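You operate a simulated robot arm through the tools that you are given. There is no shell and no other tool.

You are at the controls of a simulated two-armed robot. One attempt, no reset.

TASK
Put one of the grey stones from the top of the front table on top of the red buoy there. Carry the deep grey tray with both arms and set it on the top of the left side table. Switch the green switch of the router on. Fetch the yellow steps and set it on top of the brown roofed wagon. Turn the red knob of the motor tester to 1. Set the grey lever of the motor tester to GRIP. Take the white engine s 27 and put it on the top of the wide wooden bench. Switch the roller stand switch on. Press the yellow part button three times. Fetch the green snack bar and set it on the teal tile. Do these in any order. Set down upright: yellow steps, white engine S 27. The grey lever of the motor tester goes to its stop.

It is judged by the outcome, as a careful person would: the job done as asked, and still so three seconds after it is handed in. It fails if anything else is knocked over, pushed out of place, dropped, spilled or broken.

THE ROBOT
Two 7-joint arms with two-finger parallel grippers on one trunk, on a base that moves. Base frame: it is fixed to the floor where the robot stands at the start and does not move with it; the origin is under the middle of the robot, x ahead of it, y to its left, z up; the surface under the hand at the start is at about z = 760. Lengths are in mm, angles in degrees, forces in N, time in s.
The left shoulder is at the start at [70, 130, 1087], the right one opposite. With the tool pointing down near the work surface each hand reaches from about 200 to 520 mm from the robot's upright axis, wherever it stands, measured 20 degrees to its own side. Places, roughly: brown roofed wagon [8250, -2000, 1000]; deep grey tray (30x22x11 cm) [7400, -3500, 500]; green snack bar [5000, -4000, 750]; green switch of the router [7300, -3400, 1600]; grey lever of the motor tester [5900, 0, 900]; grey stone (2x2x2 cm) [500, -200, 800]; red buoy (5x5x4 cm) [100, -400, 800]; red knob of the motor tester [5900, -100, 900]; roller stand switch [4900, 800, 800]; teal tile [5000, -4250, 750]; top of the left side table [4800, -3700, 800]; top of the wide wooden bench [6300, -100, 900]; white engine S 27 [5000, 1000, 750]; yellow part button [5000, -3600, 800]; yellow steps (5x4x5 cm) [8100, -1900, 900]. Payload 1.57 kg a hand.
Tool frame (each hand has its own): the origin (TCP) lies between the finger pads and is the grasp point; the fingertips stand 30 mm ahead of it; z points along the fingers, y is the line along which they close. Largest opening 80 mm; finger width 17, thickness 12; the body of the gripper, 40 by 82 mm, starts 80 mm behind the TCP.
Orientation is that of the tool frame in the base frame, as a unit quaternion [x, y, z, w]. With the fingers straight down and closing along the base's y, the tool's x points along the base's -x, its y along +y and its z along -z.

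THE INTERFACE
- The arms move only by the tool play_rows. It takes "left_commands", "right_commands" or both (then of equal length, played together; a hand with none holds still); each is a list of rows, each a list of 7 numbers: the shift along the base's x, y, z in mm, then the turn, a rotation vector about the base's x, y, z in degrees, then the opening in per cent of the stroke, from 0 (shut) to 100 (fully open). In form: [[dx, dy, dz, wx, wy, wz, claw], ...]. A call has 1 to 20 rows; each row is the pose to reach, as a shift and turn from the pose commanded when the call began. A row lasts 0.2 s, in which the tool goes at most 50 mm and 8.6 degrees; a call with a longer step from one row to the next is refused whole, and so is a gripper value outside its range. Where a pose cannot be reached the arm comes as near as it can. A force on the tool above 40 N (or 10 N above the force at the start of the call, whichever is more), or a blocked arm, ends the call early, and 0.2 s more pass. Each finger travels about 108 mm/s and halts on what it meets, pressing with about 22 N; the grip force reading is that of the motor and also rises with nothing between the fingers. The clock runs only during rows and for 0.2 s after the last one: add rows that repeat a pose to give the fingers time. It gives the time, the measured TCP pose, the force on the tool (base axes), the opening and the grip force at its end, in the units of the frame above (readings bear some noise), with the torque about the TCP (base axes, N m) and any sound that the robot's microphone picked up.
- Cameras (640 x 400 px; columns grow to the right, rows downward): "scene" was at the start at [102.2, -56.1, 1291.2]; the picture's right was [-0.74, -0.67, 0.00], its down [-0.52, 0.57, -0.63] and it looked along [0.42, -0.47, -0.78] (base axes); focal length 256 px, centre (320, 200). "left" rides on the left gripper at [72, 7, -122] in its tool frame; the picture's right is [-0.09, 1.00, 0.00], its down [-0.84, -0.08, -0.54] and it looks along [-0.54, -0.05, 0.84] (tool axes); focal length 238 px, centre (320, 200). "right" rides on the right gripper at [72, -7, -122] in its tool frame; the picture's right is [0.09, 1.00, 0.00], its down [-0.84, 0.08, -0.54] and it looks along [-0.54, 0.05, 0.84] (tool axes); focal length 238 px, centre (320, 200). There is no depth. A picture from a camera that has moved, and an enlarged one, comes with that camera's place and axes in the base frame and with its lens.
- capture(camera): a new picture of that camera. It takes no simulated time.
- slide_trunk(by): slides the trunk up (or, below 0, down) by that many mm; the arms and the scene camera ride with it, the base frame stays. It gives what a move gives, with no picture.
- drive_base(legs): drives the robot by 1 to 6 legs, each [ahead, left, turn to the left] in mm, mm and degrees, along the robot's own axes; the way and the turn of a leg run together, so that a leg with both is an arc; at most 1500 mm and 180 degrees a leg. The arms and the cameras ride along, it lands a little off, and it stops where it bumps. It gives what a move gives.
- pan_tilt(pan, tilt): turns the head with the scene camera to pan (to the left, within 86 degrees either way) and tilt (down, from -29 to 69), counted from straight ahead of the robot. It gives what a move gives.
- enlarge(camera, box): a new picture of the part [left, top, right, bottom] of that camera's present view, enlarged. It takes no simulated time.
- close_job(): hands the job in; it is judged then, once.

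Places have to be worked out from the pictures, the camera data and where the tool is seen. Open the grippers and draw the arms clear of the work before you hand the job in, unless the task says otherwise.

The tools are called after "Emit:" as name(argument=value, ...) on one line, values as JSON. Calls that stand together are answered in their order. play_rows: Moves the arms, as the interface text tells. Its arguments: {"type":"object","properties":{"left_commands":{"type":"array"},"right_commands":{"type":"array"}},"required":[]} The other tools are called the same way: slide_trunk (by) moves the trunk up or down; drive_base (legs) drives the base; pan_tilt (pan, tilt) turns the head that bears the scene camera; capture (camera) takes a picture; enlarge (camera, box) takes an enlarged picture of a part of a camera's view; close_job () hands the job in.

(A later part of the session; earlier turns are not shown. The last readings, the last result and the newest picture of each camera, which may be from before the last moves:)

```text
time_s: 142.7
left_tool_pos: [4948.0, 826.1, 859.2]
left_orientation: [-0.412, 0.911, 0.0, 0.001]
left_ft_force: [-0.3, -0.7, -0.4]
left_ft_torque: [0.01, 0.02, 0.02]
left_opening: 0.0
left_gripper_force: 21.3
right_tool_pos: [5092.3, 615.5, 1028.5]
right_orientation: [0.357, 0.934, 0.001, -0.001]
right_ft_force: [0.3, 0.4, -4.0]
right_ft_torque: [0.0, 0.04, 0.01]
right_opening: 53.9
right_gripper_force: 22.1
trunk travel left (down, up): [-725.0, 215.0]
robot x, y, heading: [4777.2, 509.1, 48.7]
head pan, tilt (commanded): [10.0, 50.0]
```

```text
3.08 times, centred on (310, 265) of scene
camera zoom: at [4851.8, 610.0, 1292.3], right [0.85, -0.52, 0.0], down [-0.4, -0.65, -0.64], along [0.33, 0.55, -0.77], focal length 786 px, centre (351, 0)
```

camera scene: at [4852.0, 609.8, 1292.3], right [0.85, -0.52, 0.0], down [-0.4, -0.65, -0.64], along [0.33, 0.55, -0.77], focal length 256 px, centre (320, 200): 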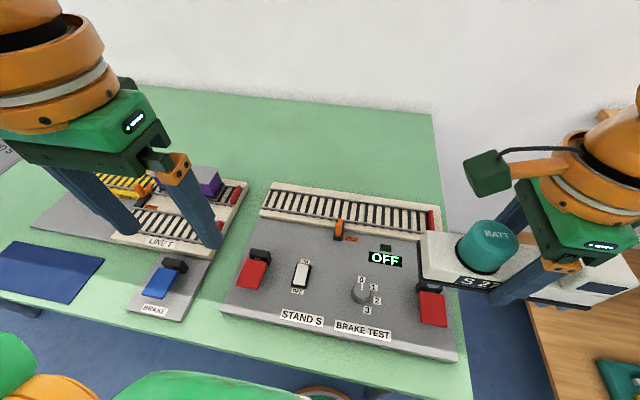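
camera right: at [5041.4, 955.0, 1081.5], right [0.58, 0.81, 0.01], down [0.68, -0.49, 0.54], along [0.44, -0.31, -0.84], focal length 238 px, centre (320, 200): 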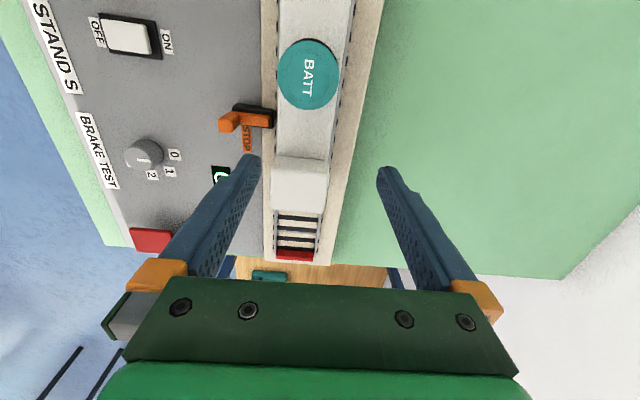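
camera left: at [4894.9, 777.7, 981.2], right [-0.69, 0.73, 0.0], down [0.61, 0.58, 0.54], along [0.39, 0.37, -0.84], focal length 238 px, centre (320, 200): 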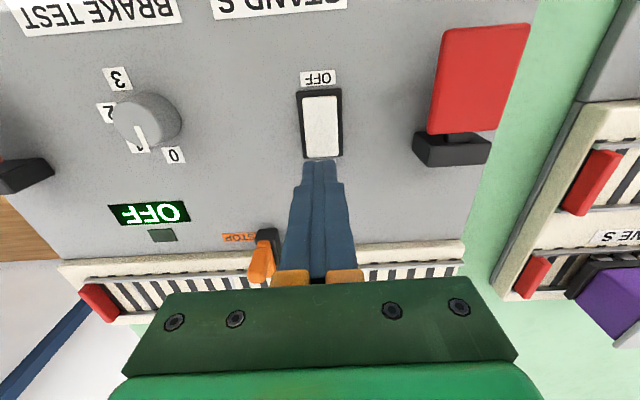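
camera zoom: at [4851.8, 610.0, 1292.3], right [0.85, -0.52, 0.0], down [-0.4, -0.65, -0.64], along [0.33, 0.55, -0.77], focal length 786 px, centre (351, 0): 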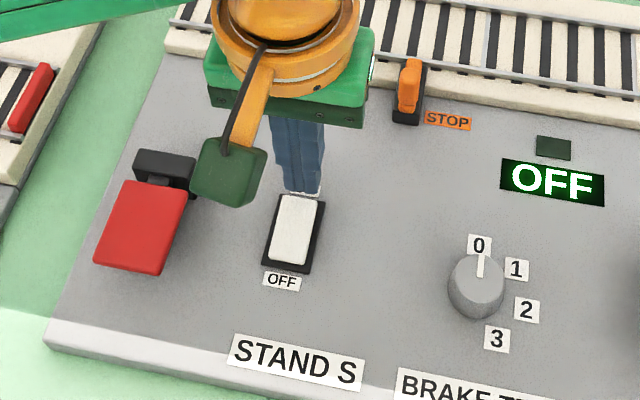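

The fingertip is about 17 mm from the rocker's centre on the ON side. I nudge by [-2.5,2] and press down gradually, watching the force.

Emit:
play_rows(left_commands=[[-2.5, 2, -15, 0, 0, 0, 0], [-2.5, 2, -30, 0, 0, 0, 0], [-2.5, 2, -36, 0, 0, 0, 0], [-2.5, 2, -39, 0, 0, 0, 0], [-2.5, 2, -42, 0, 0, 0, 0], [-2.5, 2, -44, 0, 0, 0, 0], [-2.5, 2, -46, 0, 0, 0, 0], [-2.5, 2, -46, 0, 0, 0, 0]])

Emit:
capture(camera="left")

```text
time_s: 143.3
left_tool_pos: [4941.9, 827.1, 840.1]
left_orientation: [-0.412, 0.911, 0.0, 0.004]
left_ft_force: [-1.7, -0.9, 2.7]
left_ft_torque: [0.12, -0.17, -0.02]
left_opening: 0.0
left_gripper_force: 21.1
right_tool_pos: [5089.6, 613.1, 1028.3]
right_orientation: [0.357, 0.934, 0.002, 0.001]
right_ft_force: [0.1, -1.0, -4.1]
right_ft_torque: [0.02, 0.04, -0.01]
right_opening: 53.8
right_gripper_force: 22.2
trunk travel left (down, up): [-725.0, 215.0]
robot x, y, heading: [4774.0, 507.5, 48.6]
head pan, tilt (commanded): [10.0, 50.0]
stopped in row 2 (left hand): the force on the tool passed its limit at 56 N (the readings are from after the stop); the commanded pose is now the measured one
```

```text
taken
camera left: at [4889.0, 778.5, 960.7], right [-0.69, 0.73, 0.0], down [0.61, 0.57, 0.55], along [0.4, 0.38, -0.84], focal length 238 px, centre (320, 200)
```

left: 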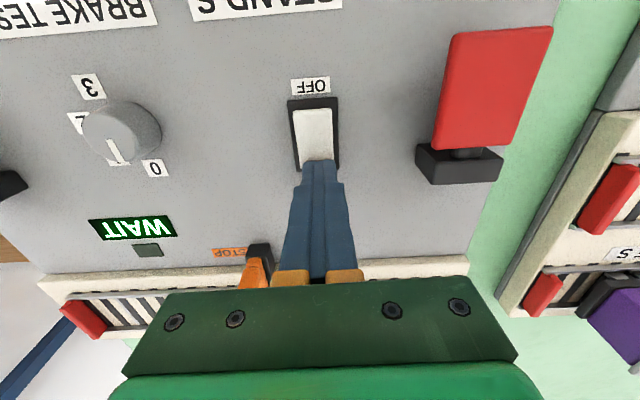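

The rocker was taller than I estimated, and the press registered: the display changed from OFF to WAIT. I lift the left hand away and watch the display.

Emit:
play_rows(left_commands=[[0, 0, 10, 0, 0, 0, 0], [0, 0, 35, 0, 0, 0, 0], [-10, -10, 70, 0, 0, 0, 0], [-25, -20, 100, 0, 0, 0, 0], [-40, -30, 130, 0, 0, 0, 0]])

Emit:
capture(camera="left")

Emit:
enlarge(camera="scene", box=[220, 200, 440, 350])

```text
time_s: 144.5
left_tool_pos: [4902.8, 799.9, 967.3]
left_orientation: [-0.412, 0.911, 0.001, 0.003]
left_ft_force: [0.4, -0.4, -0.1]
left_ft_torque: [0.01, -0.04, 0.01]
left_opening: 0.0
left_gripper_force: 20.9
right_tool_pos: [5092.2, 615.2, 1026.7]
right_orientation: [0.357, 0.934, 0.002, 0.0]
right_ft_force: [0.4, -0.4, -4.1]
right_ft_torque: [0.03, 0.01, 0.02]
right_opening: 53.7
right_gripper_force: 22.3
trunk travel left (down, up): [-725.0, 215.0]
robot x, y, heading: [4777.7, 505.2, 48.5]
head pan, tilt (commanded): [10.0, 50.0]
```

```text
taken
camera left: at [4850.5, 750.8, 1087.9], right [-0.69, 0.73, 0.0], down [0.61, 0.58, 0.55], along [0.4, 0.38, -0.84], focal length 238 px, centre (320, 200)
```

left: 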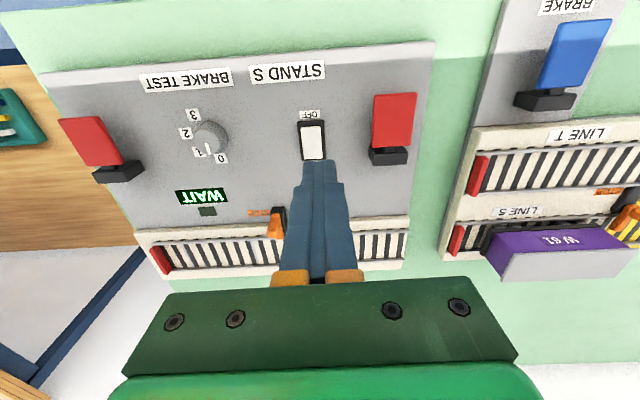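

```text
2.67 times, centred on (330, 275) of scene
camera zoom: at [4851.0, 609.4, 1292.4], right [0.85, -0.52, 0.0], down [-0.4, -0.65, -0.64], along [0.33, 0.55, -0.77], focal length 681 px, centre (293, 0)
```

zoom: 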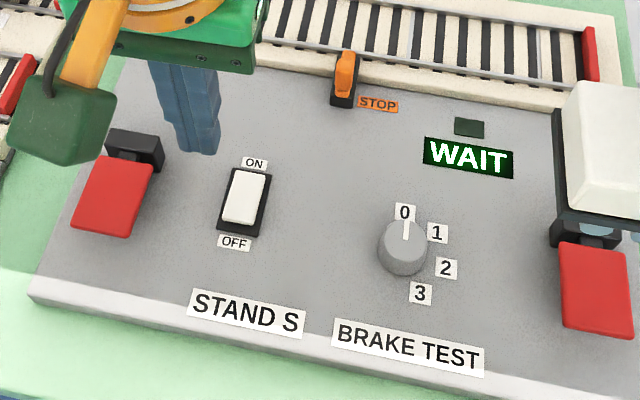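

The rocker sits in the ON position and the display says WAIT. I draw the left hand up and back while a few seconds pass and check again.

Emit:
play_rows(left_commands=[[-30, 0, 30, 0, 0, 0, 0], [-60, 5, 60, 0, 0, 0, 20], [-90, 10, 90, 0, 0, 0, 40], [-105, 10, 125, 0, 0, 0, 60], [-105, 10, 125, 0, 0, 0, 60], [-105, 10, 125, 0, 0, 0, 60], [-105, 10, 125, 0, 0, 0, 60], [-105, 10, 125, 0, 0, 0, 60], [-105, 10, 125, 0, 0, 0, 60], [-105, 10, 125, 0, 0, 0, 60], [-105, 10, 125, 0, 0, 0, 60], [-105, 10, 125, 0, 0, 0, 60], [-105, 10, 125, 0, 0, 0, 60], [-105, 10, 125, 0, 0, 0, 60], [-105, 10, 125, 0, 0, 0, 60]])

Emit:
capture(camera="scene")

Emit:
enlarge(camera="scene", box=[220, 200, 440, 350])

```text
time_s: 147.7
left_tool_pos: [4799.0, 810.5, 1092.5]
left_orientation: [-0.413, 0.911, 0.001, 0.003]
left_ft_force: [-1.2, -0.5, -0.2]
left_ft_torque: [-0.01, -0.01, -0.01]
left_opening: 48.0
left_gripper_force: 0.0
right_tool_pos: [5092.3, 615.1, 1027.3]
right_orientation: [0.357, 0.934, 0.001, 0.0]
right_ft_force: [0.0, -0.2, -3.2]
right_ft_torque: [0.02, 0.01, -0.04]
right_opening: 53.7
right_gripper_force: 22.3
trunk travel left (down, up): [-725.0, 215.0]
robot x, y, heading: [4780.1, 507.1, 48.7]
head pan, tilt (commanded): [10.0, 50.0]
```

```text
taken
camera scene: at [4851.6, 610.2, 1292.3], right [0.85, -0.52, 0.0], down [-0.4, -0.65, -0.64], along [0.33, 0.55, -0.77], focal length 256 px, centre (320, 200)
```

scene: 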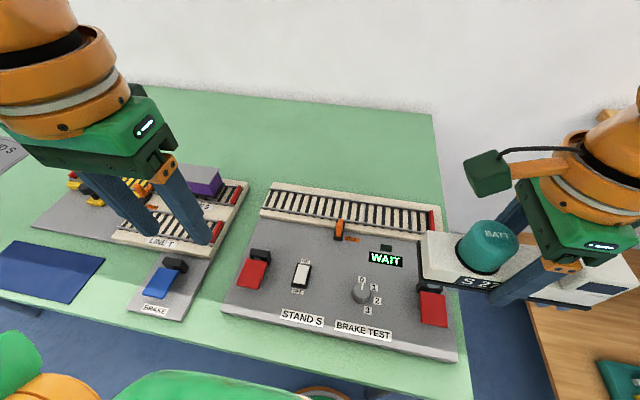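

```text
2.67 times, centred on (330, 275) of scene
camera zoom: at [4851.6, 610.2, 1292.3], right [0.85, -0.52, 0.0], down [-0.4, -0.65, -0.64], along [0.33, 0.55, -0.77], focal length 681 px, centre (293, 0)
```

zoom: 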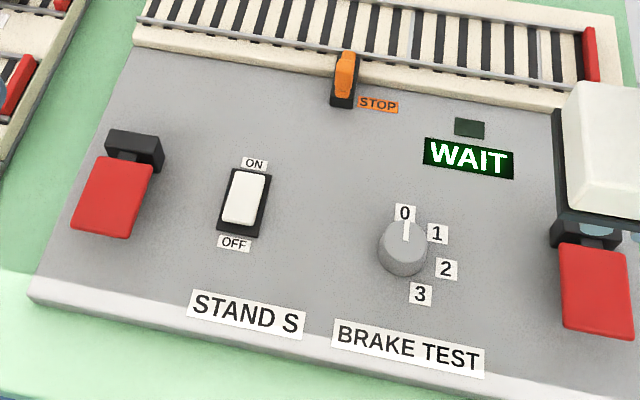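

The switch is on (display WAIT instead of OFF). Before moving toward the wooden bench with the engine, I look to my right to find the bench's edges.

Emit:
pan_tilt(pan=-60, tilt=35)

Emit:
capture(camera="scene")

Emit:
pan_tilt(pan=-85, tilt=35)

Emit:
capture(camera="scene")

```text
time_s: 149.2
left_tool_pos: [4799.7, 810.9, 1093.2]
left_orientation: [-0.412, 0.911, 0.001, 0.002]
left_ft_force: [-1.2, 0.0, -0.4]
left_ft_torque: [0.0, 0.01, 0.0]
left_opening: 47.9
left_gripper_force: 0.0
right_tool_pos: [5092.7, 616.3, 1027.3]
right_orientation: [0.357, 0.934, 0.0, 0.0]
right_ft_force: [-0.5, 0.2, -4.6]
right_ft_torque: [0.03, 0.02, 0.0]
right_opening: 53.5
right_gripper_force: 22.4
trunk travel left (down, up): [-725.0, 215.0]
robot x, y, heading: [4778.4, 504.1, 48.5]
head pan, tilt (commanded): [-60.0, 35.0]
```

```text
taken
camera scene: at [4897.9, 527.2, 1314.0], right [-0.2, -0.98, 0.0], down [-0.56, 0.11, -0.82], along [0.8, -0.16, -0.57], focal length 256 px, centre (320, 200)
```

scene: 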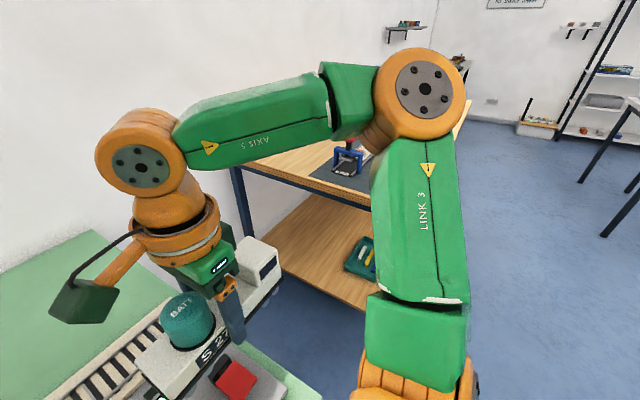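

```text
time_s: 150.0
left_tool_pos: [4799.2, 810.6, 1093.0]
left_orientation: [-0.412, 0.911, 0.0, 0.003]
left_ft_force: [-0.1, 0.8, -0.8]
left_ft_torque: [0.02, 0.02, -0.02]
left_opening: 48.2
left_gripper_force: 0.0
right_tool_pos: [5092.5, 615.6, 1027.8]
right_orientation: [0.357, 0.934, 0.001, 0.001]
right_ft_force: [-0.1, -0.1, -4.1]
right_ft_torque: [0.02, 0.01, -0.01]
right_opening: 53.9
right_gripper_force: 22.2
trunk travel left (down, up): [-725.0, 215.0]
robot x, y, heading: [4776.3, 504.4, 48.6]
head pan, tilt (commanded): [-85.0, 35.0]
```

```text
taken
camera scene: at [4882.5, 492.4, 1314.0], right [-0.59, -0.81, 0.0], down [-0.46, 0.34, -0.82], along [0.66, -0.49, -0.57], focal length 256 px, centre (320, 200)
```

scene: 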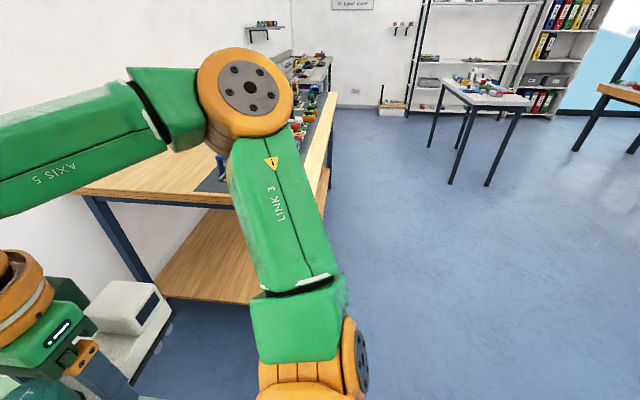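

The wooden bench spans N≈3885 to beyond 5200 with front edge at E≈3670 and a bare stretch of wood at its left end. I back off 230 mm and sidestep right 620 mm to stand before that end, engine held high.

Emit:
drive_base(legs=[[-230, 0, 0], [0, -620, 0]])

Emit:
pan_tilt(pan=-25, tilt=35)

Emit:
capture(camera="scene")

Emit:
pan_tilt(pan=-60, tilt=35)

Emit:
capture(camera="scene")

```text
time_s: 154.9
left_tool_pos: [5125.5, 229.6, 1092.4]
left_orientation: [-0.417, 0.909, -0.001, 0.003]
left_ft_force: [0.4, 0.3, 0.4]
left_ft_torque: [-0.03, -0.01, 0.0]
left_opening: 48.0
left_gripper_force: 0.1
right_tool_pos: [5422.2, 38.1, 1027.0]
right_orientation: [0.352, 0.936, 0.001, 0.001]
right_ft_force: [0.1, 0.3, -3.8]
right_ft_torque: [-0.01, -0.02, 0.01]
right_opening: 53.5
right_gripper_force: 21.8
trunk travel left (down, up): [-725.0, 215.0]
robot x, y, heading: [5105.1, -75.2, 49.2]
head pan, tilt (commanded): [-85.0, 35.0]
```

```text
time_s: 156.2
left_tool_pos: [5126.6, 229.3, 1092.5]
left_orientation: [-0.417, 0.909, 0.0, 0.004]
left_ft_force: [-0.2, -0.5, 0.8]
left_ft_torque: [-0.01, 0.02, 0.03]
left_opening: 48.0
left_gripper_force: 0.1
right_tool_pos: [5423.1, 38.2, 1027.6]
right_orientation: [0.352, 0.936, 0.001, 0.0]
right_ft_force: [-0.4, 0.7, -4.2]
right_ft_torque: [0.02, 0.03, 0.02]
right_opening: 53.8
right_gripper_force: 21.9
trunk travel left (down, up): [-725.0, 215.0]
robot x, y, heading: [5108.8, -70.5, 49.2]
head pan, tilt (commanded): [-25.0, 35.0]
```

```text
taken
camera scene: at [5222.2, -0.2, 1314.0], right [0.41, -0.91, 0.0], down [-0.52, -0.24, -0.82], along [0.75, 0.34, -0.57], focal length 256 px, centre (320, 200)
```

scene: 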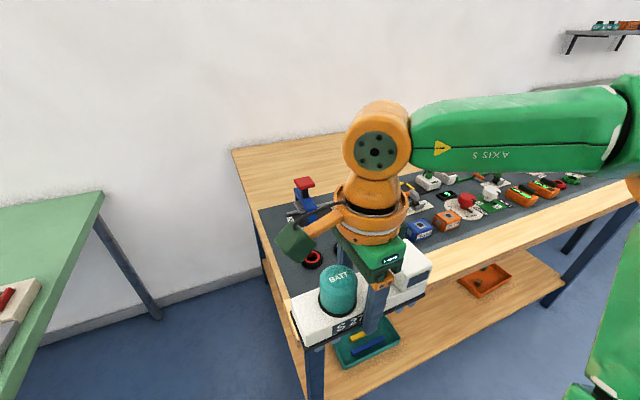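

```text
time_s: 157.2
left_tool_pos: [5125.6, 230.4, 1092.3]
left_orientation: [-0.418, 0.909, 0.001, 0.003]
left_ft_force: [-0.1, 0.1, 0.5]
left_ft_torque: [0.04, -0.02, 0.0]
left_opening: 48.2
left_gripper_force: 0.0
right_tool_pos: [5421.6, 36.8, 1028.0]
right_orientation: [0.352, 0.936, 0.001, 0.0]
right_ft_force: [-0.4, -0.1, -4.3]
right_ft_torque: [0.03, 0.04, -0.02]
right_opening: 53.9
right_gripper_force: 22.1
trunk travel left (down, up): [-725.0, 215.0]
robot x, y, heading: [5105.6, -74.6, 49.1]
head pan, tilt (commanded): [-60.0, 35.0]
```

```text
taken
camera scene: at [5228.4, -52.5, 1314.0], right [-0.19, -0.98, 0.0], down [-0.56, 0.11, -0.82], along [0.8, -0.15, -0.57], focal length 256 px, centre (320, 200)
```

scene: 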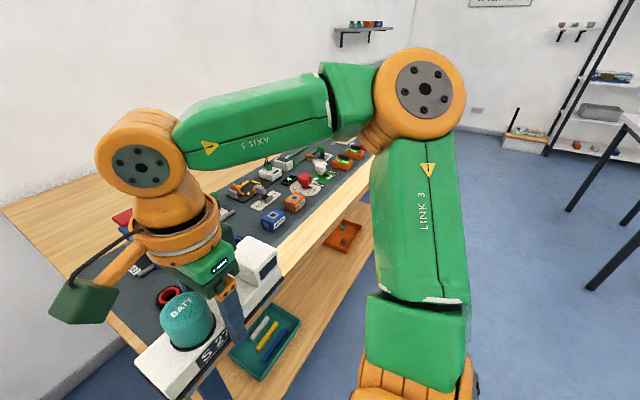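

The bench top has a dark mat with devices, bare wood strips at the front and the back. I enlarge to see the free areas and the motor tester.

Emit:
pan_tilt(pan=-35, tilt=35)

Emit:
enlarge(camera="scene", box=[200, 120, 420, 260])

Emit:
enlarge(camera="scene", box=[320, 120, 620, 300])

```text
time_s: 158.1
left_tool_pos: [5126.3, 228.4, 1092.2]
left_orientation: [-0.418, 0.909, -0.001, 0.002]
left_ft_force: [0.5, 1.1, 0.5]
left_ft_torque: [0.03, -0.04, 0.01]
left_opening: 48.3
left_gripper_force: 0.1
right_tool_pos: [5422.8, 37.5, 1027.6]
right_orientation: [0.352, 0.936, 0.001, 0.0]
right_ft_force: [-0.8, 0.1, -3.5]
right_ft_torque: [0.0, 0.0, -0.01]
right_opening: 53.7
right_gripper_force: 21.6
trunk travel left (down, up): [-725.0, 215.0]
robot x, y, heading: [5106.0, -74.4, 49.1]
head pan, tilt (commanded): [-35.0, 35.0]
```

```text
2.86 times, centred on (310, 190) of scene
camera zoom: at [5227.2, -14.7, 1314.0], right [0.25, -0.97, 0.0], down [-0.56, -0.14, -0.82], along [0.79, 0.2, -0.57], focal length 730 px, centre (349, 229)
```

zoom: 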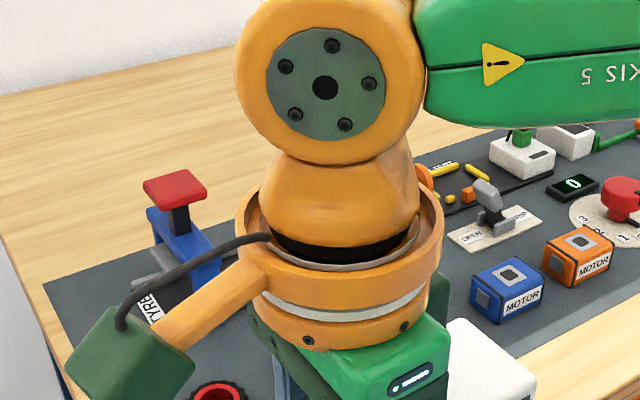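

```text
2.13 times, centred on (470, 210) of scene
camera zoom: at [5227.2, -14.7, 1314.0], right [0.25, -0.97, 0.0], down [-0.56, -0.14, -0.82], along [0.79, 0.2, -0.57], focal length 545 px, centre (0, 179)
```

zoom: 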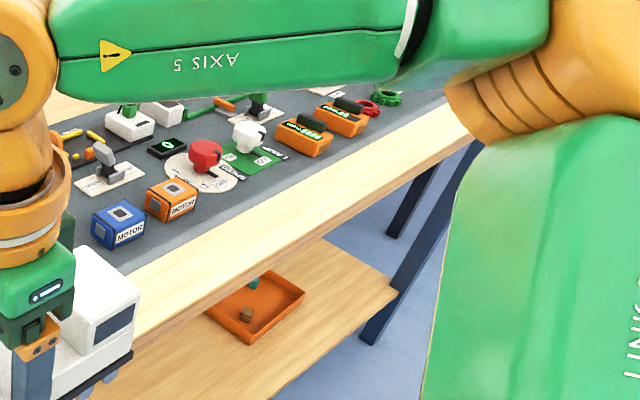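

I see the motor tester (grey lever on an OPEN/GRIP plate, red knob on a round dial). The bench's left end has a bare wood strip, N≈3886–3968, which suits the engine laid along E. I shift the base left 85 mm, and turn the hand +90° back to its natural orientation while raising it a little.

Emit:
drive_base(legs=[[0, 85, 0]])

Emit:
play_rows(right_commands=[[0, 0, 10, 0, 0, 0, 45], [0, 0, 20, 0, 0, 5, 45], [0, 0, 30, 0, 0, 13, 45], [0, 0, 40, 0, 0, 21, 45], [0, 0, 40, 0, 0, 29, 45], [0, 0, 40, 0, 0, 37, 45], [0, 0, 40, 0, 0, 45, 45], [0, 0, 40, 0, 0, 53, 45], [0, 0, 40, 0, 0, 61, 45], [0, 0, 40, 0, 0, 69, 45], [0, 0, 40, 0, 0, 77, 45], [0, 0, 40, 0, 0, 85, 45], [0, 0, 40, 0, 0, 90, 45], [0, 0, 40, 0, 0, 90, 45]])

Emit:
capture(camera="right")

Emit:
pan_tilt(pan=-20, tilt=45)

Emit:
capture(camera="scene")

```text
time_s: 159.1
left_tool_pos: [5069.9, 280.5, 1092.3]
left_orientation: [-0.416, 0.91, 0.003, 0.003]
left_ft_force: [0.6, -0.4, 0.6]
left_ft_torque: [0.03, 0.02, 0.0]
left_opening: 48.0
left_gripper_force: 0.1
right_tool_pos: [5364.6, 88.0, 1026.8]
right_orientation: [0.353, 0.936, 0.001, -0.002]
right_ft_force: [0.6, 0.1, -4.6]
right_ft_torque: [0.05, 0.02, 0.0]
right_opening: 53.9
right_gripper_force: 21.9
trunk travel left (down, up): [-725.0, 215.0]
robot x, y, heading: [5045.9, -24.3, 49.2]
head pan, tilt (commanded): [-35.0, 35.0]
```

```text
time_s: 162.1
left_tool_pos: [5065.5, 282.1, 1092.4]
left_orientation: [-0.416, 0.91, 0.0, 0.003]
left_ft_force: [-0.6, 0.6, -0.4]
left_ft_torque: [0.01, -0.03, 0.0]
left_opening: 48.1
left_gripper_force: 0.1
right_tool_pos: [5362.2, 90.3, 1067.3]
right_orientation: [-0.414, 0.91, 0.001, -0.002]
right_ft_force: [0.6, 0.2, -2.9]
right_ft_torque: [-0.03, 0.01, 0.02]
right_opening: 53.9
right_gripper_force: 22.2
trunk travel left (down, up): [-725.0, 215.0]
robot x, y, heading: [5049.5, -23.4, 49.3]
head pan, tilt (commanded): [-35.0, 35.0]
```

```text
taken
camera right: at [5319.8, 32.4, 1188.4], right [-0.81, 0.59, 0.0], down [0.49, 0.68, 0.54], along [0.32, 0.44, -0.84], focal length 238 px, centre (320, 200)
```

right: 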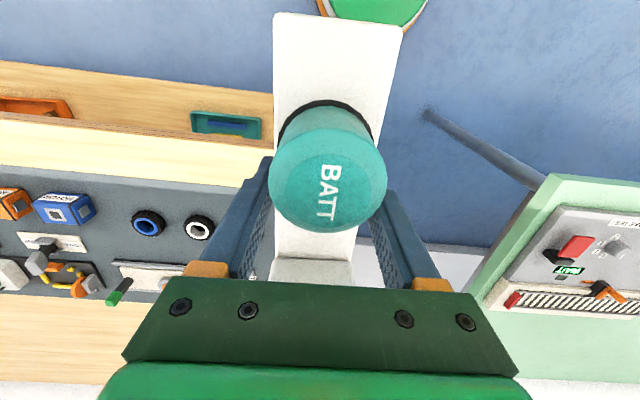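

```text
time_s: 162.9
left_tool_pos: [5065.6, 282.0, 1092.7]
left_orientation: [-0.416, 0.909, 0.0, 0.003]
left_ft_force: [-0.1, 0.5, -0.7]
left_ft_torque: [-0.03, 0.03, 0.01]
left_opening: 48.1
left_gripper_force: 0.1
right_tool_pos: [5361.4, 90.5, 1066.4]
right_orientation: [-0.413, 0.911, 0.001, 0.0]
right_ft_force: [0.4, -0.6, -4.3]
right_ft_torque: [-0.04, 0.02, 0.0]
right_opening: 53.8
right_gripper_force: 22.0
trunk travel left (down, up): [-725.0, 215.0]
robot x, y, heading: [5044.8, -17.8, 48.9]
head pan, tilt (commanded): [-20.0, 45.0]
```

```text
taken
camera scene: at [5152.0, 55.9, 1299.2], right [0.49, -0.87, 0.0], down [-0.62, -0.34, -0.71], along [0.62, 0.34, -0.71], focal length 256 px, centre (320, 200)
```

scene: 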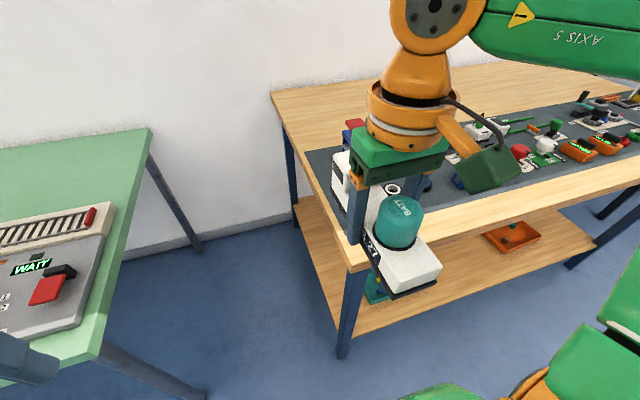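

The left strip turns out to be only ~17 mm wide, and the back strip is out of reach, so I need a free spot near the front. I enlarge the view of the bench's left-front part.

Emit:
enlarge(camera="scene", box=[260, 80, 460, 290])

Emit:
enlarge(camera="right", box=[0, 130, 280, 310])

Emit:
enlarge(camera="scene", box=[430, 60, 640, 230])

```text
1.90 times, centred on (360, 185) of scene
camera zoom: at [5152.0, 55.9, 1299.2], right [0.49, -0.87, 0.0], down [-0.62, -0.34, -0.71], along [0.62, 0.34, -0.71], focal length 487 px, centre (244, 229)
```

zoom: 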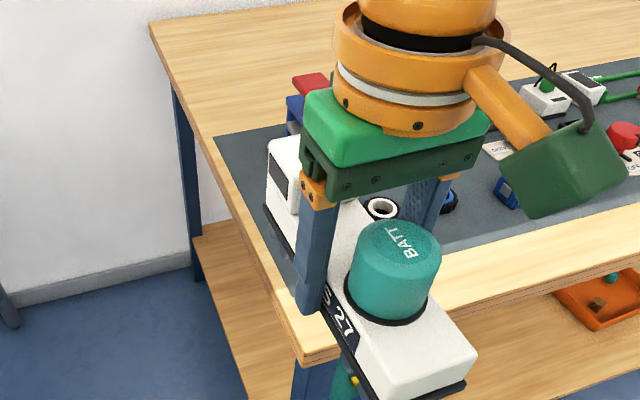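

```text
2.22 times, centred on (140, 220) of right
camera zoom: at [5319.7, 32.4, 1188.4], right [-0.81, 0.59, 0.0], down [0.5, 0.68, 0.54], along [0.32, 0.44, -0.84], focal length 530 px, centre (720, 156)
```

zoom: 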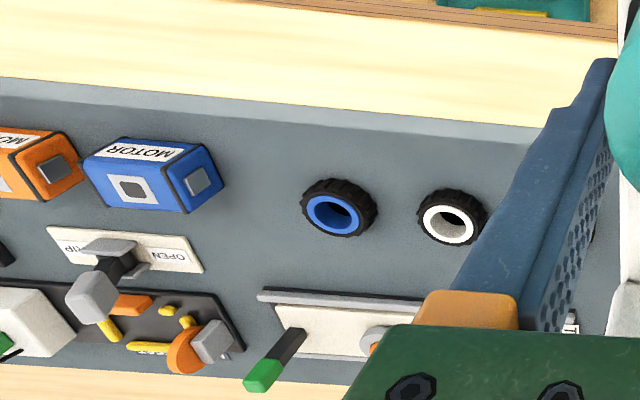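

```text
2.35 times, centred on (535, 145) of scene
camera zoom: at [5152.0, 55.9, 1299.2], right [0.49, -0.87, 0.0], down [-0.62, -0.34, -0.71], along [0.62, 0.34, -0.71], focal length 601 px, centre (-186, 329)
```

zoom: 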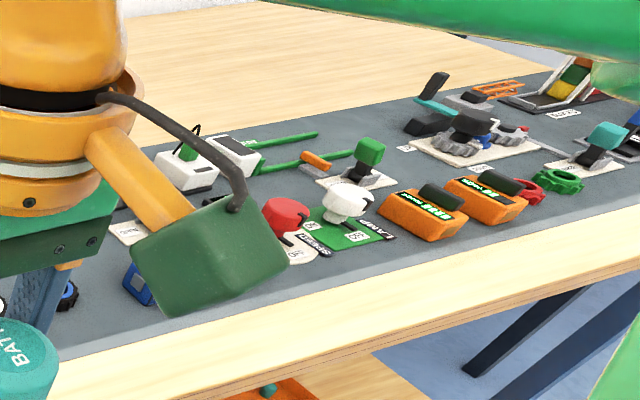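

Triangulation puts the bench top near z≈852 with a front wood strip at E≈3696–3769 (about 73 mm), free along N≈3950–4300. I'll set the engine lengthwise there, so I turn the hand back by -90° and sidestep right 115 mm.

Emit:
play_rows(right_commands=[[0, 0, 0, 0, 0, -8, 45], [0, 0, 0, 0, 0, -16, 45], [0, 0, 0, 0, 0, -24, 45], [0, 0, 0, 0, 0, -32, 45], [0, 0, 0, 0, 0, -40, 45], [0, 0, 0, 0, 0, -48, 45], [0, 0, 0, 0, 0, -56, 45], [0, 0, 0, 0, 0, -64, 45], [0, 0, 0, 0, 0, -72, 45], [0, 0, 0, 0, 0, -80, 45], [0, 0, 0, 0, 0, -88, 45], [0, 0, 0, 0, 0, -90.5, 45], [0, 0, 0, 0, 0, -90.5, 45]])

Emit:
drive_base(legs=[[0, -115, -0.6]])

Emit:
capture(camera="right")

Emit:
capture(camera="scene")

```text
time_s: 165.7
left_tool_pos: [5064.8, 281.0, 1091.6]
left_orientation: [-0.416, 0.909, 0.0, 0.003]
left_ft_force: [-0.8, 0.3, 0.3]
left_ft_torque: [-0.03, -0.02, 0.01]
left_opening: 47.8
left_gripper_force: 0.1
right_tool_pos: [5362.3, 88.8, 1067.8]
right_orientation: [0.357, 0.934, 0.001, 0.001]
right_ft_force: [1.1, 0.1, -4.2]
right_ft_torque: [0.03, 0.02, -0.01]
right_opening: 53.4
right_gripper_force: 22.0
trunk travel left (down, up): [-725.0, 215.0]
robot x, y, heading: [5047.9, -23.1, 49.1]
head pan, tilt (commanded): [-20.0, 45.0]
```

```text
time_s: 166.9
left_tool_pos: [5151.8, 208.3, 1092.0]
left_orientation: [-0.412, 0.911, -0.002, 0.003]
left_ft_force: [-0.8, 0.9, 0.4]
left_ft_torque: [-0.02, -0.02, -0.02]
left_opening: 47.9
left_gripper_force: 0.1
right_tool_pos: [5447.7, 12.4, 1067.5]
right_orientation: [0.361, 0.932, -0.001, 0.002]
right_ft_force: [-0.1, 0.2, -4.6]
right_ft_torque: [-0.01, 0.0, -0.01]
right_opening: 53.7
right_gripper_force: 22.0
trunk travel left (down, up): [-725.0, 215.0]
robot x, y, heading: [5133.0, -98.0, 48.8]
head pan, tilt (commanded): [-20.0, 45.0]
```

```text
taken
camera right: at [5389.4, 57.4, 1188.6], right [0.6, 0.8, 0.0], down [0.67, -0.51, 0.54], along [0.44, -0.33, -0.84], focal length 238 px, centre (320, 200)
```

right: 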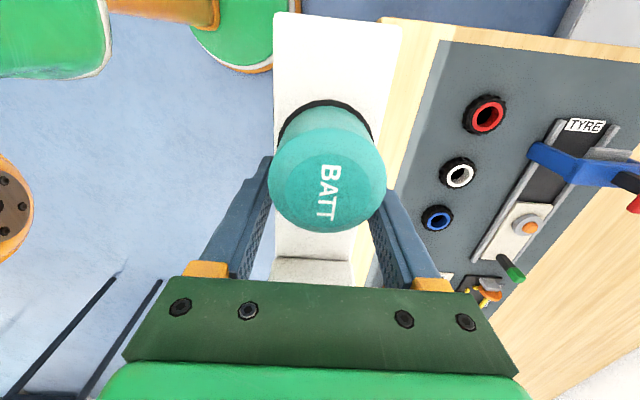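

```text
taken
camera scene: at [5236.3, -18.1, 1299.3], right [0.48, -0.88, 0.0], down [-0.62, -0.34, -0.71], along [0.62, 0.34, -0.71], focal length 256 px, centre (320, 200)
```

scene: 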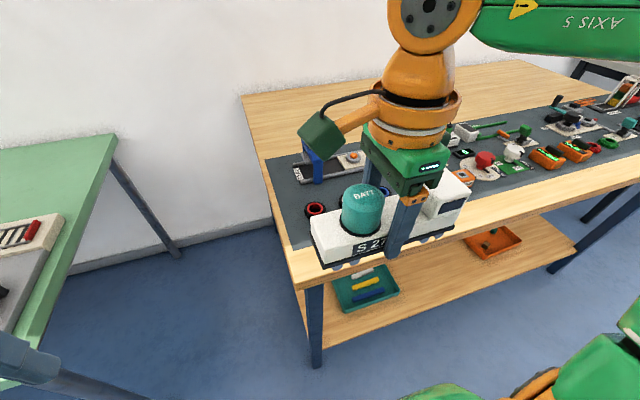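

I zoom in on the bench's front edge in both views for an accurate position of the wood strip.

Emit:
enlarge(camera="scene", box=[260, 160, 420, 280])

Emit:
enlarge(camera="scene", box=[420, 140, 600, 260])

Emit:
enlarge(camera="right", box=[360, 0, 640, 200])

```text
3.33 times, centred on (340, 220) of scene
camera zoom: at [5236.3, -18.1, 1299.3], right [0.48, -0.88, 0.0], down [-0.62, -0.34, -0.71], along [0.62, 0.34, -0.71], focal length 852 px, centre (253, 133)
```

zoom: 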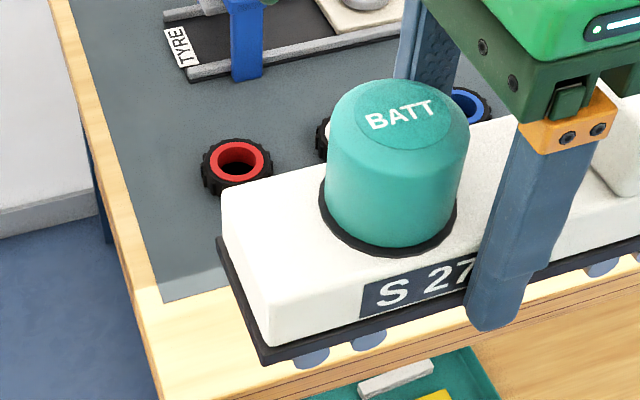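

```text
3.33 times, centred on (510, 200) of scene
camera zoom: at [5236.3, -18.1, 1299.3], right [0.48, -0.88, 0.0], down [-0.62, -0.34, -0.71], along [0.62, 0.34, -0.71], focal length 852 px, centre (-313, 200)
```

zoom: 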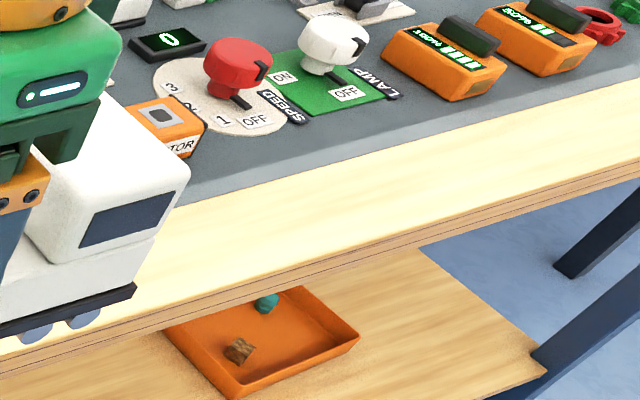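

```text
2.00 times, centred on (500, 100) of right
camera zoom: at [5389.4, 57.4, 1188.6], right [0.6, 0.8, 0.0], down [0.67, -0.51, 0.54], along [0.44, -0.33, -0.84], focal length 477 px, centre (-40, 400)
```

zoom: 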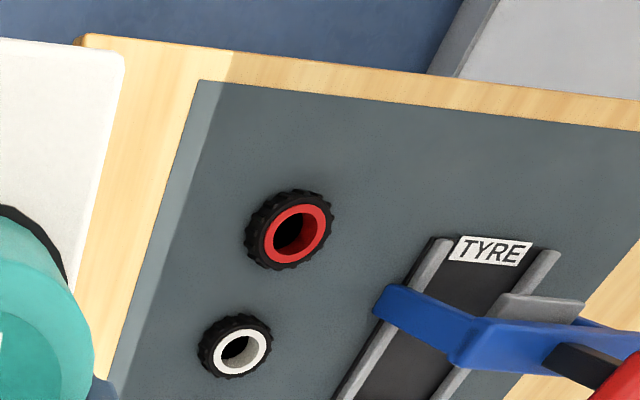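

Both cameras agree: front edge E≈3697, mat edge E≈3770, bench top z≈852. I move the engine over the strip (TCP target [5524,80.7], E=3736, N=4070) and lower to z≈935 to check.

Emit:
play_rows(right_commands=[[19, 17, 0, 0, 0, 0, 45], [38, 34, 0, 0, 0, 0, 45], [57, 51, 0, 0, 0, 0, 45], [76.5, 68.3, 0, 0, 0, 0, 45], [76.5, 68.3, -35, 0, 0, 0, 45], [76.5, 68.3, -75, 0, 0, 0, 45], [76.5, 68.3, -110, 0, 0, 0, 45], [76.5, 68.3, -130, 0, 0, 0, 45], [76.5, 68.3, -130, 0, 0, 0, 45]])

Emit:
capture(camera="right")

Emit:
enlarge(camera="scene", box=[260, 100, 500, 280])

```text
time_s: 168.9
left_tool_pos: [5155.4, 206.8, 1092.7]
left_orientation: [-0.411, 0.912, 0.0, 0.003]
left_ft_force: [-0.2, 0.9, 0.0]
left_ft_torque: [-0.03, 0.03, 0.0]
left_opening: 47.9
left_gripper_force: 0.1
right_tool_pos: [5525.8, 78.8, 936.0]
right_orientation: [0.361, 0.933, 0.0, 0.001]
right_ft_force: [0.0, -0.4, -3.9]
right_ft_torque: [0.0, 0.03, -0.01]
right_opening: 53.8
right_gripper_force: 22.3
right hand out of reach, approached as far as the arm can: row 4
trunk travel left (down, up): [-725.0, 215.0]
robot x, y, heading: [5133.2, -96.2, 48.7]
head pan, tilt (commanded): [-20.0, 45.0]
```

```text
taken
camera right: at [5467.5, 122.6, 1057.0], right [0.6, 0.8, 0.0], down [0.67, -0.51, 0.54], along [0.43, -0.33, -0.84], focal length 238 px, centre (320, 200)
```

right: 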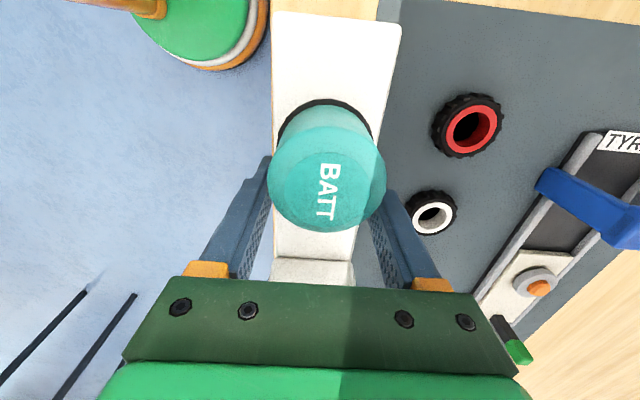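

```text
2.22 times, centred on (380, 190) of scene
camera zoom: at [5238.5, -20.0, 1299.2], right [0.48, -0.88, 0.0], down [-0.62, -0.34, -0.71], along [0.62, 0.34, -0.71], focal length 568 px, centre (187, 222)
```

zoom: 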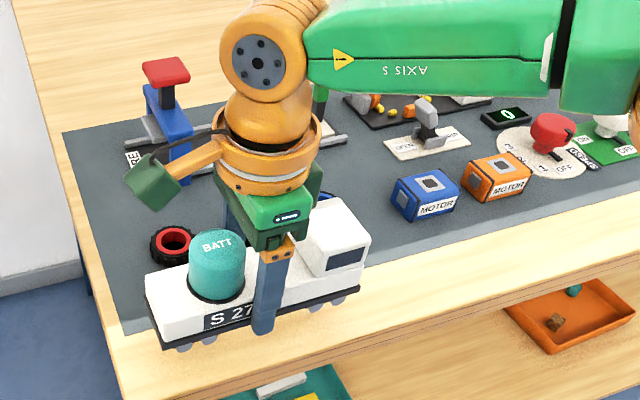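

The engine is over the strip. I lower it to ~912 then in fine steps until the wheels touch.

Emit:
play_rows(right_commands=[[0, 0, -8, 0, 0, 0, 45], [0, 0, -16, 0, 0, 0, 45], [0, 0, -22, 0, 0, 0, 45], [0, 0, -25, 0, 0, 0, 45], [0, 0, -27, 0, 0, 0, 45], [0, 0, -29, 0, 0, 0, 45], [0, 0, -31, 0, 0, 0, 45], [0, 0, -31, 0, 0, 0, 45]])

Emit:
enlarge(camera="scene", box=[260, 140, 460, 290])

```text
time_s: 170.7
left_tool_pos: [5154.6, 207.5, 1091.4]
left_orientation: [-0.411, 0.911, 0.001, 0.003]
left_ft_force: [0.6, 0.1, -0.1]
left_ft_torque: [0.0, 0.05, 0.02]
left_opening: 48.3
left_gripper_force: 0.0
right_tool_pos: [5525.3, 79.3, 905.9]
right_orientation: [0.361, 0.933, 0.0, 0.0]
right_ft_force: [-1.0, 0.0, -4.5]
right_ft_torque: [0.02, 0.03, -0.02]
right_opening: 53.8
right_gripper_force: 21.8
trunk travel left (down, up): [-725.0, 215.0]
robot x, y, heading: [5131.9, -97.4, 48.5]
head pan, tilt (commanded): [-20.0, 45.0]
```

```text
2.67 times, centred on (360, 215) of scene
camera zoom: at [5238.7, -19.9, 1299.2], right [0.48, -0.88, 0.0], down [-0.62, -0.34, -0.71], along [0.62, 0.34, -0.71], focal length 681 px, centre (213, 160)
```

zoom: 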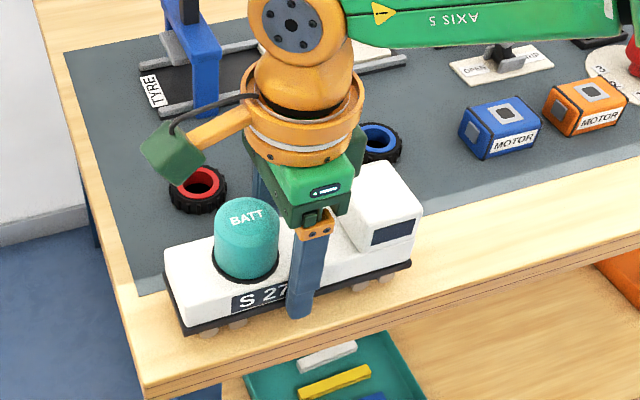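

Not touching yet at 905.9 (only the weight reading). I keep lowering in 1.5 mm steps.

Emit:
play_rows(right_commands=[[0, 0, -1.5, 0, 0, 0, 45], [0, 0, -3, 0, 0, 0, 45], [0, 0, -4.5, 0, 0, 0, 45], [0, 0, -6, 0, 0, 0, 45], [0, 0, -6, 0, 0, 0, 45]])

```text
time_s: 171.9
left_tool_pos: [5154.3, 207.1, 1092.8]
left_orientation: [-0.411, 0.911, 0.0, 0.003]
left_ft_force: [0.7, -0.5, 0.1]
left_ft_torque: [-0.01, 0.01, -0.02]
left_opening: 48.2
left_gripper_force: 0.1
right_tool_pos: [5526.8, 80.1, 899.3]
right_orientation: [0.361, 0.932, 0.002, 0.0]
right_ft_force: [0.4, -0.2, -4.5]
right_ft_torque: [0.03, 0.02, 0.0]
right_opening: 54.0
right_gripper_force: 22.1
trunk travel left (down, up): [-725.0, 215.0]
robot x, y, heading: [5133.0, -96.4, 48.5]
head pan, tilt (commanded): [-20.0, 45.0]
```

Still free at 899.3. I continue downward with 1 mm steps.

Emit:
play_rows(right_commands=[[0, 0, -1, 0, 0, 0, 45], [0, 0, -2, 0, 0, 0, 45], [0, 0, -3, 0, 0, 0, 45], [0, 0, -4, 0, 0, 0, 45], [0, 0, -5, 0, 0, 0, 45], [0, 0, -5, 0, 0, 0, 45]])

Emit:
enlarge(camera="scene", box=[260, 140, 460, 290])

```text
time_s: 173.3
left_tool_pos: [5153.3, 206.7, 1092.3]
left_orientation: [-0.412, 0.911, 0.0, 0.004]
left_ft_force: [-0.5, -0.7, -0.4]
left_ft_torque: [-0.03, -0.01, 0.03]
left_opening: 48.0
left_gripper_force: 0.1
right_tool_pos: [5524.2, 79.9, 897.7]
right_orientation: [0.361, 0.933, 0.001, 0.002]
right_ft_force: [4.2, 2.9, 8.9]
right_ft_torque: [0.06, -0.07, -0.06]
right_opening: 53.9
right_gripper_force: 22.2
trunk travel left (down, up): [-725.0, 215.0]
robot x, y, heading: [5133.5, -97.1, 48.5]
head pan, tilt (commanded): [-20.0, 45.0]
```

```text
2.67 times, centred on (360, 215) of scene
camera zoom: at [5237.5, -20.1, 1299.3], right [0.48, -0.88, 0.0], down [-0.62, -0.34, -0.71], along [0.62, 0.34, -0.71], focal length 681 px, centre (213, 160)
```

zoom: 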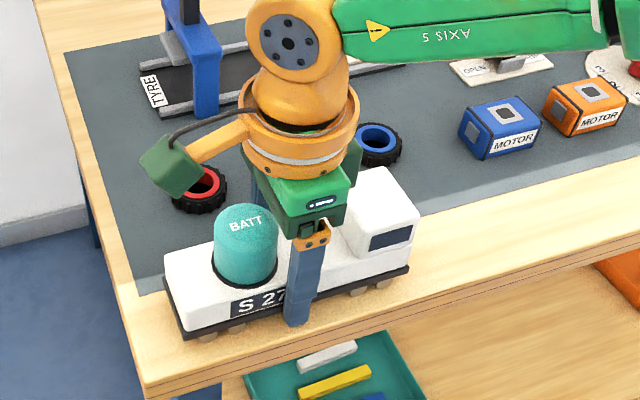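

The wheels touch (13 N of contact). I ease up 2.5 mm to relieve the force, then open slowly so that the engine does not roll.

Emit:
play_rows(right_commands=[[0, 0, 1.5, 0, 0, 0, 45], [0, 0, 2.5, 0, 0, 0, 45], [0, 0, 2.5, 0, 0, 0, 66], [0, 0, 2.5, 0, 0, 0, 70], [0, 0, 2.5, 0, 0, 0, 78], [0, 0, 2.5, 0, 0, 0, 88], [0, 0, 2.5, 0, 0, 0, 94], [0, 0, 2.5, 0, 0, 0, 94]])

Emit:
enlarge(camera="scene", box=[260, 140, 460, 290])

Emit:
capture(camera="right")

```text
time_s: 175.1
left_tool_pos: [5153.1, 206.3, 1092.6]
left_orientation: [-0.413, 0.911, -0.001, 0.003]
left_ft_force: [0.1, -0.5, 0.3]
left_ft_torque: [0.0, -0.03, -0.03]
left_opening: 48.0
left_gripper_force: 0.1
right_tool_pos: [5524.1, 80.1, 898.2]
right_orientation: [0.36, 0.933, 0.002, 0.002]
right_ft_force: [-0.4, -0.8, 0.4]
right_ft_torque: [0.02, 0.02, 0.0]
right_opening: 75.1
right_gripper_force: 0.0
trunk travel left (down, up): [-725.0, 215.0]
robot x, y, heading: [5134.4, -99.6, 48.7]
head pan, tilt (commanded): [-20.0, 45.0]
```

```text
2.67 times, centred on (360, 215) of scene
camera zoom: at [5237.9, -20.3, 1299.3], right [0.48, -0.88, 0.0], down [-0.62, -0.34, -0.71], along [0.62, 0.34, -0.71], focal length 681 px, centre (213, 160)
```

zoom: 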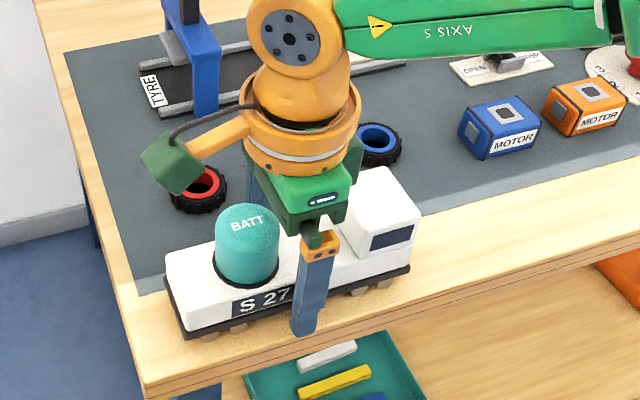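

```text
taken
camera right: at [5467.0, 124.1, 1019.4], right [0.6, 0.8, 0.0], down [0.67, -0.51, 0.54], along [0.43, -0.33, -0.84], focal length 238 px, centre (320, 200)
```

right: 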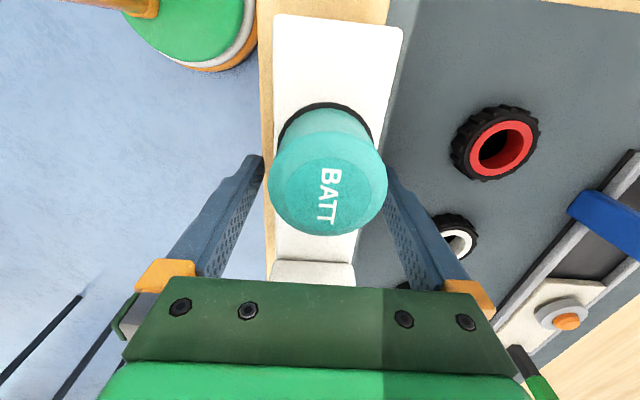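

The engine stands on the wood strip. I raise the hand straight up and draw it back, then check the engine stays.

Emit:
play_rows(right_commands=[[0, 0, 15, 0, 0, 0, 94], [0, 0, 45, 0, 0, 0, 94], [0, 0, 85, 0, 0, 0, 94], [0, 0, 125, 0, 0, 0, 94], [-20, -20, 150, 0, 0, 0, 94], [-45, -45, 165, 0, 0, 0, 80], [-70, -70, 175, 0, 0, 0, 60], [-80, -80, 180, 0, 0, 0, 60]])

Emit:
capture(camera="scene")

Emit:
enlarge(camera="scene", box=[260, 140, 460, 290])

```text
time_s: 176.9
left_tool_pos: [5153.9, 206.3, 1092.4]
left_orientation: [-0.412, 0.911, 0.0, 0.003]
left_ft_force: [-0.7, 0.2, 0.1]
left_ft_torque: [0.0, -0.01, 0.04]
left_opening: 48.2
left_gripper_force: 0.0
right_tool_pos: [5445.5, -0.5, 1078.5]
right_orientation: [0.361, 0.933, 0.001, 0.001]
right_ft_force: [0.2, -0.1, -0.4]
right_ft_torque: [-0.01, -0.02, -0.01]
right_opening: 48.0
right_gripper_force: 0.0
trunk travel left (down, up): [-725.0, 215.0]
robot x, y, heading: [5131.4, -99.0, 48.4]
head pan, tilt (commanded): [-20.0, 45.0]
```

```text
taken
camera scene: at [5237.3, -20.7, 1299.4], right [0.48, -0.88, 0.0], down [-0.62, -0.34, -0.71], along [0.62, 0.34, -0.71], focal length 256 px, centre (320, 200)
```

scene: 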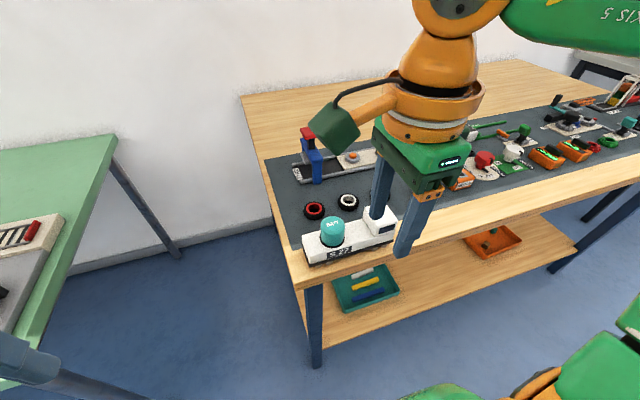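

```text
2.67 times, centred on (360, 215) of scene
camera zoom: at [5237.3, -20.7, 1299.4], right [0.48, -0.88, 0.0], down [-0.62, -0.34, -0.71], along [0.62, 0.34, -0.71], focal length 681 px, centre (213, 160)
```

zoom: 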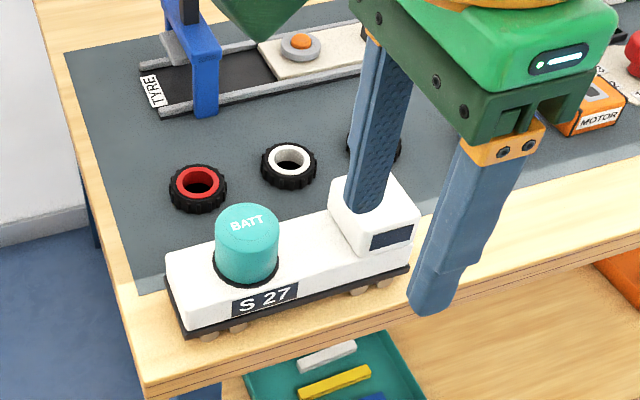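

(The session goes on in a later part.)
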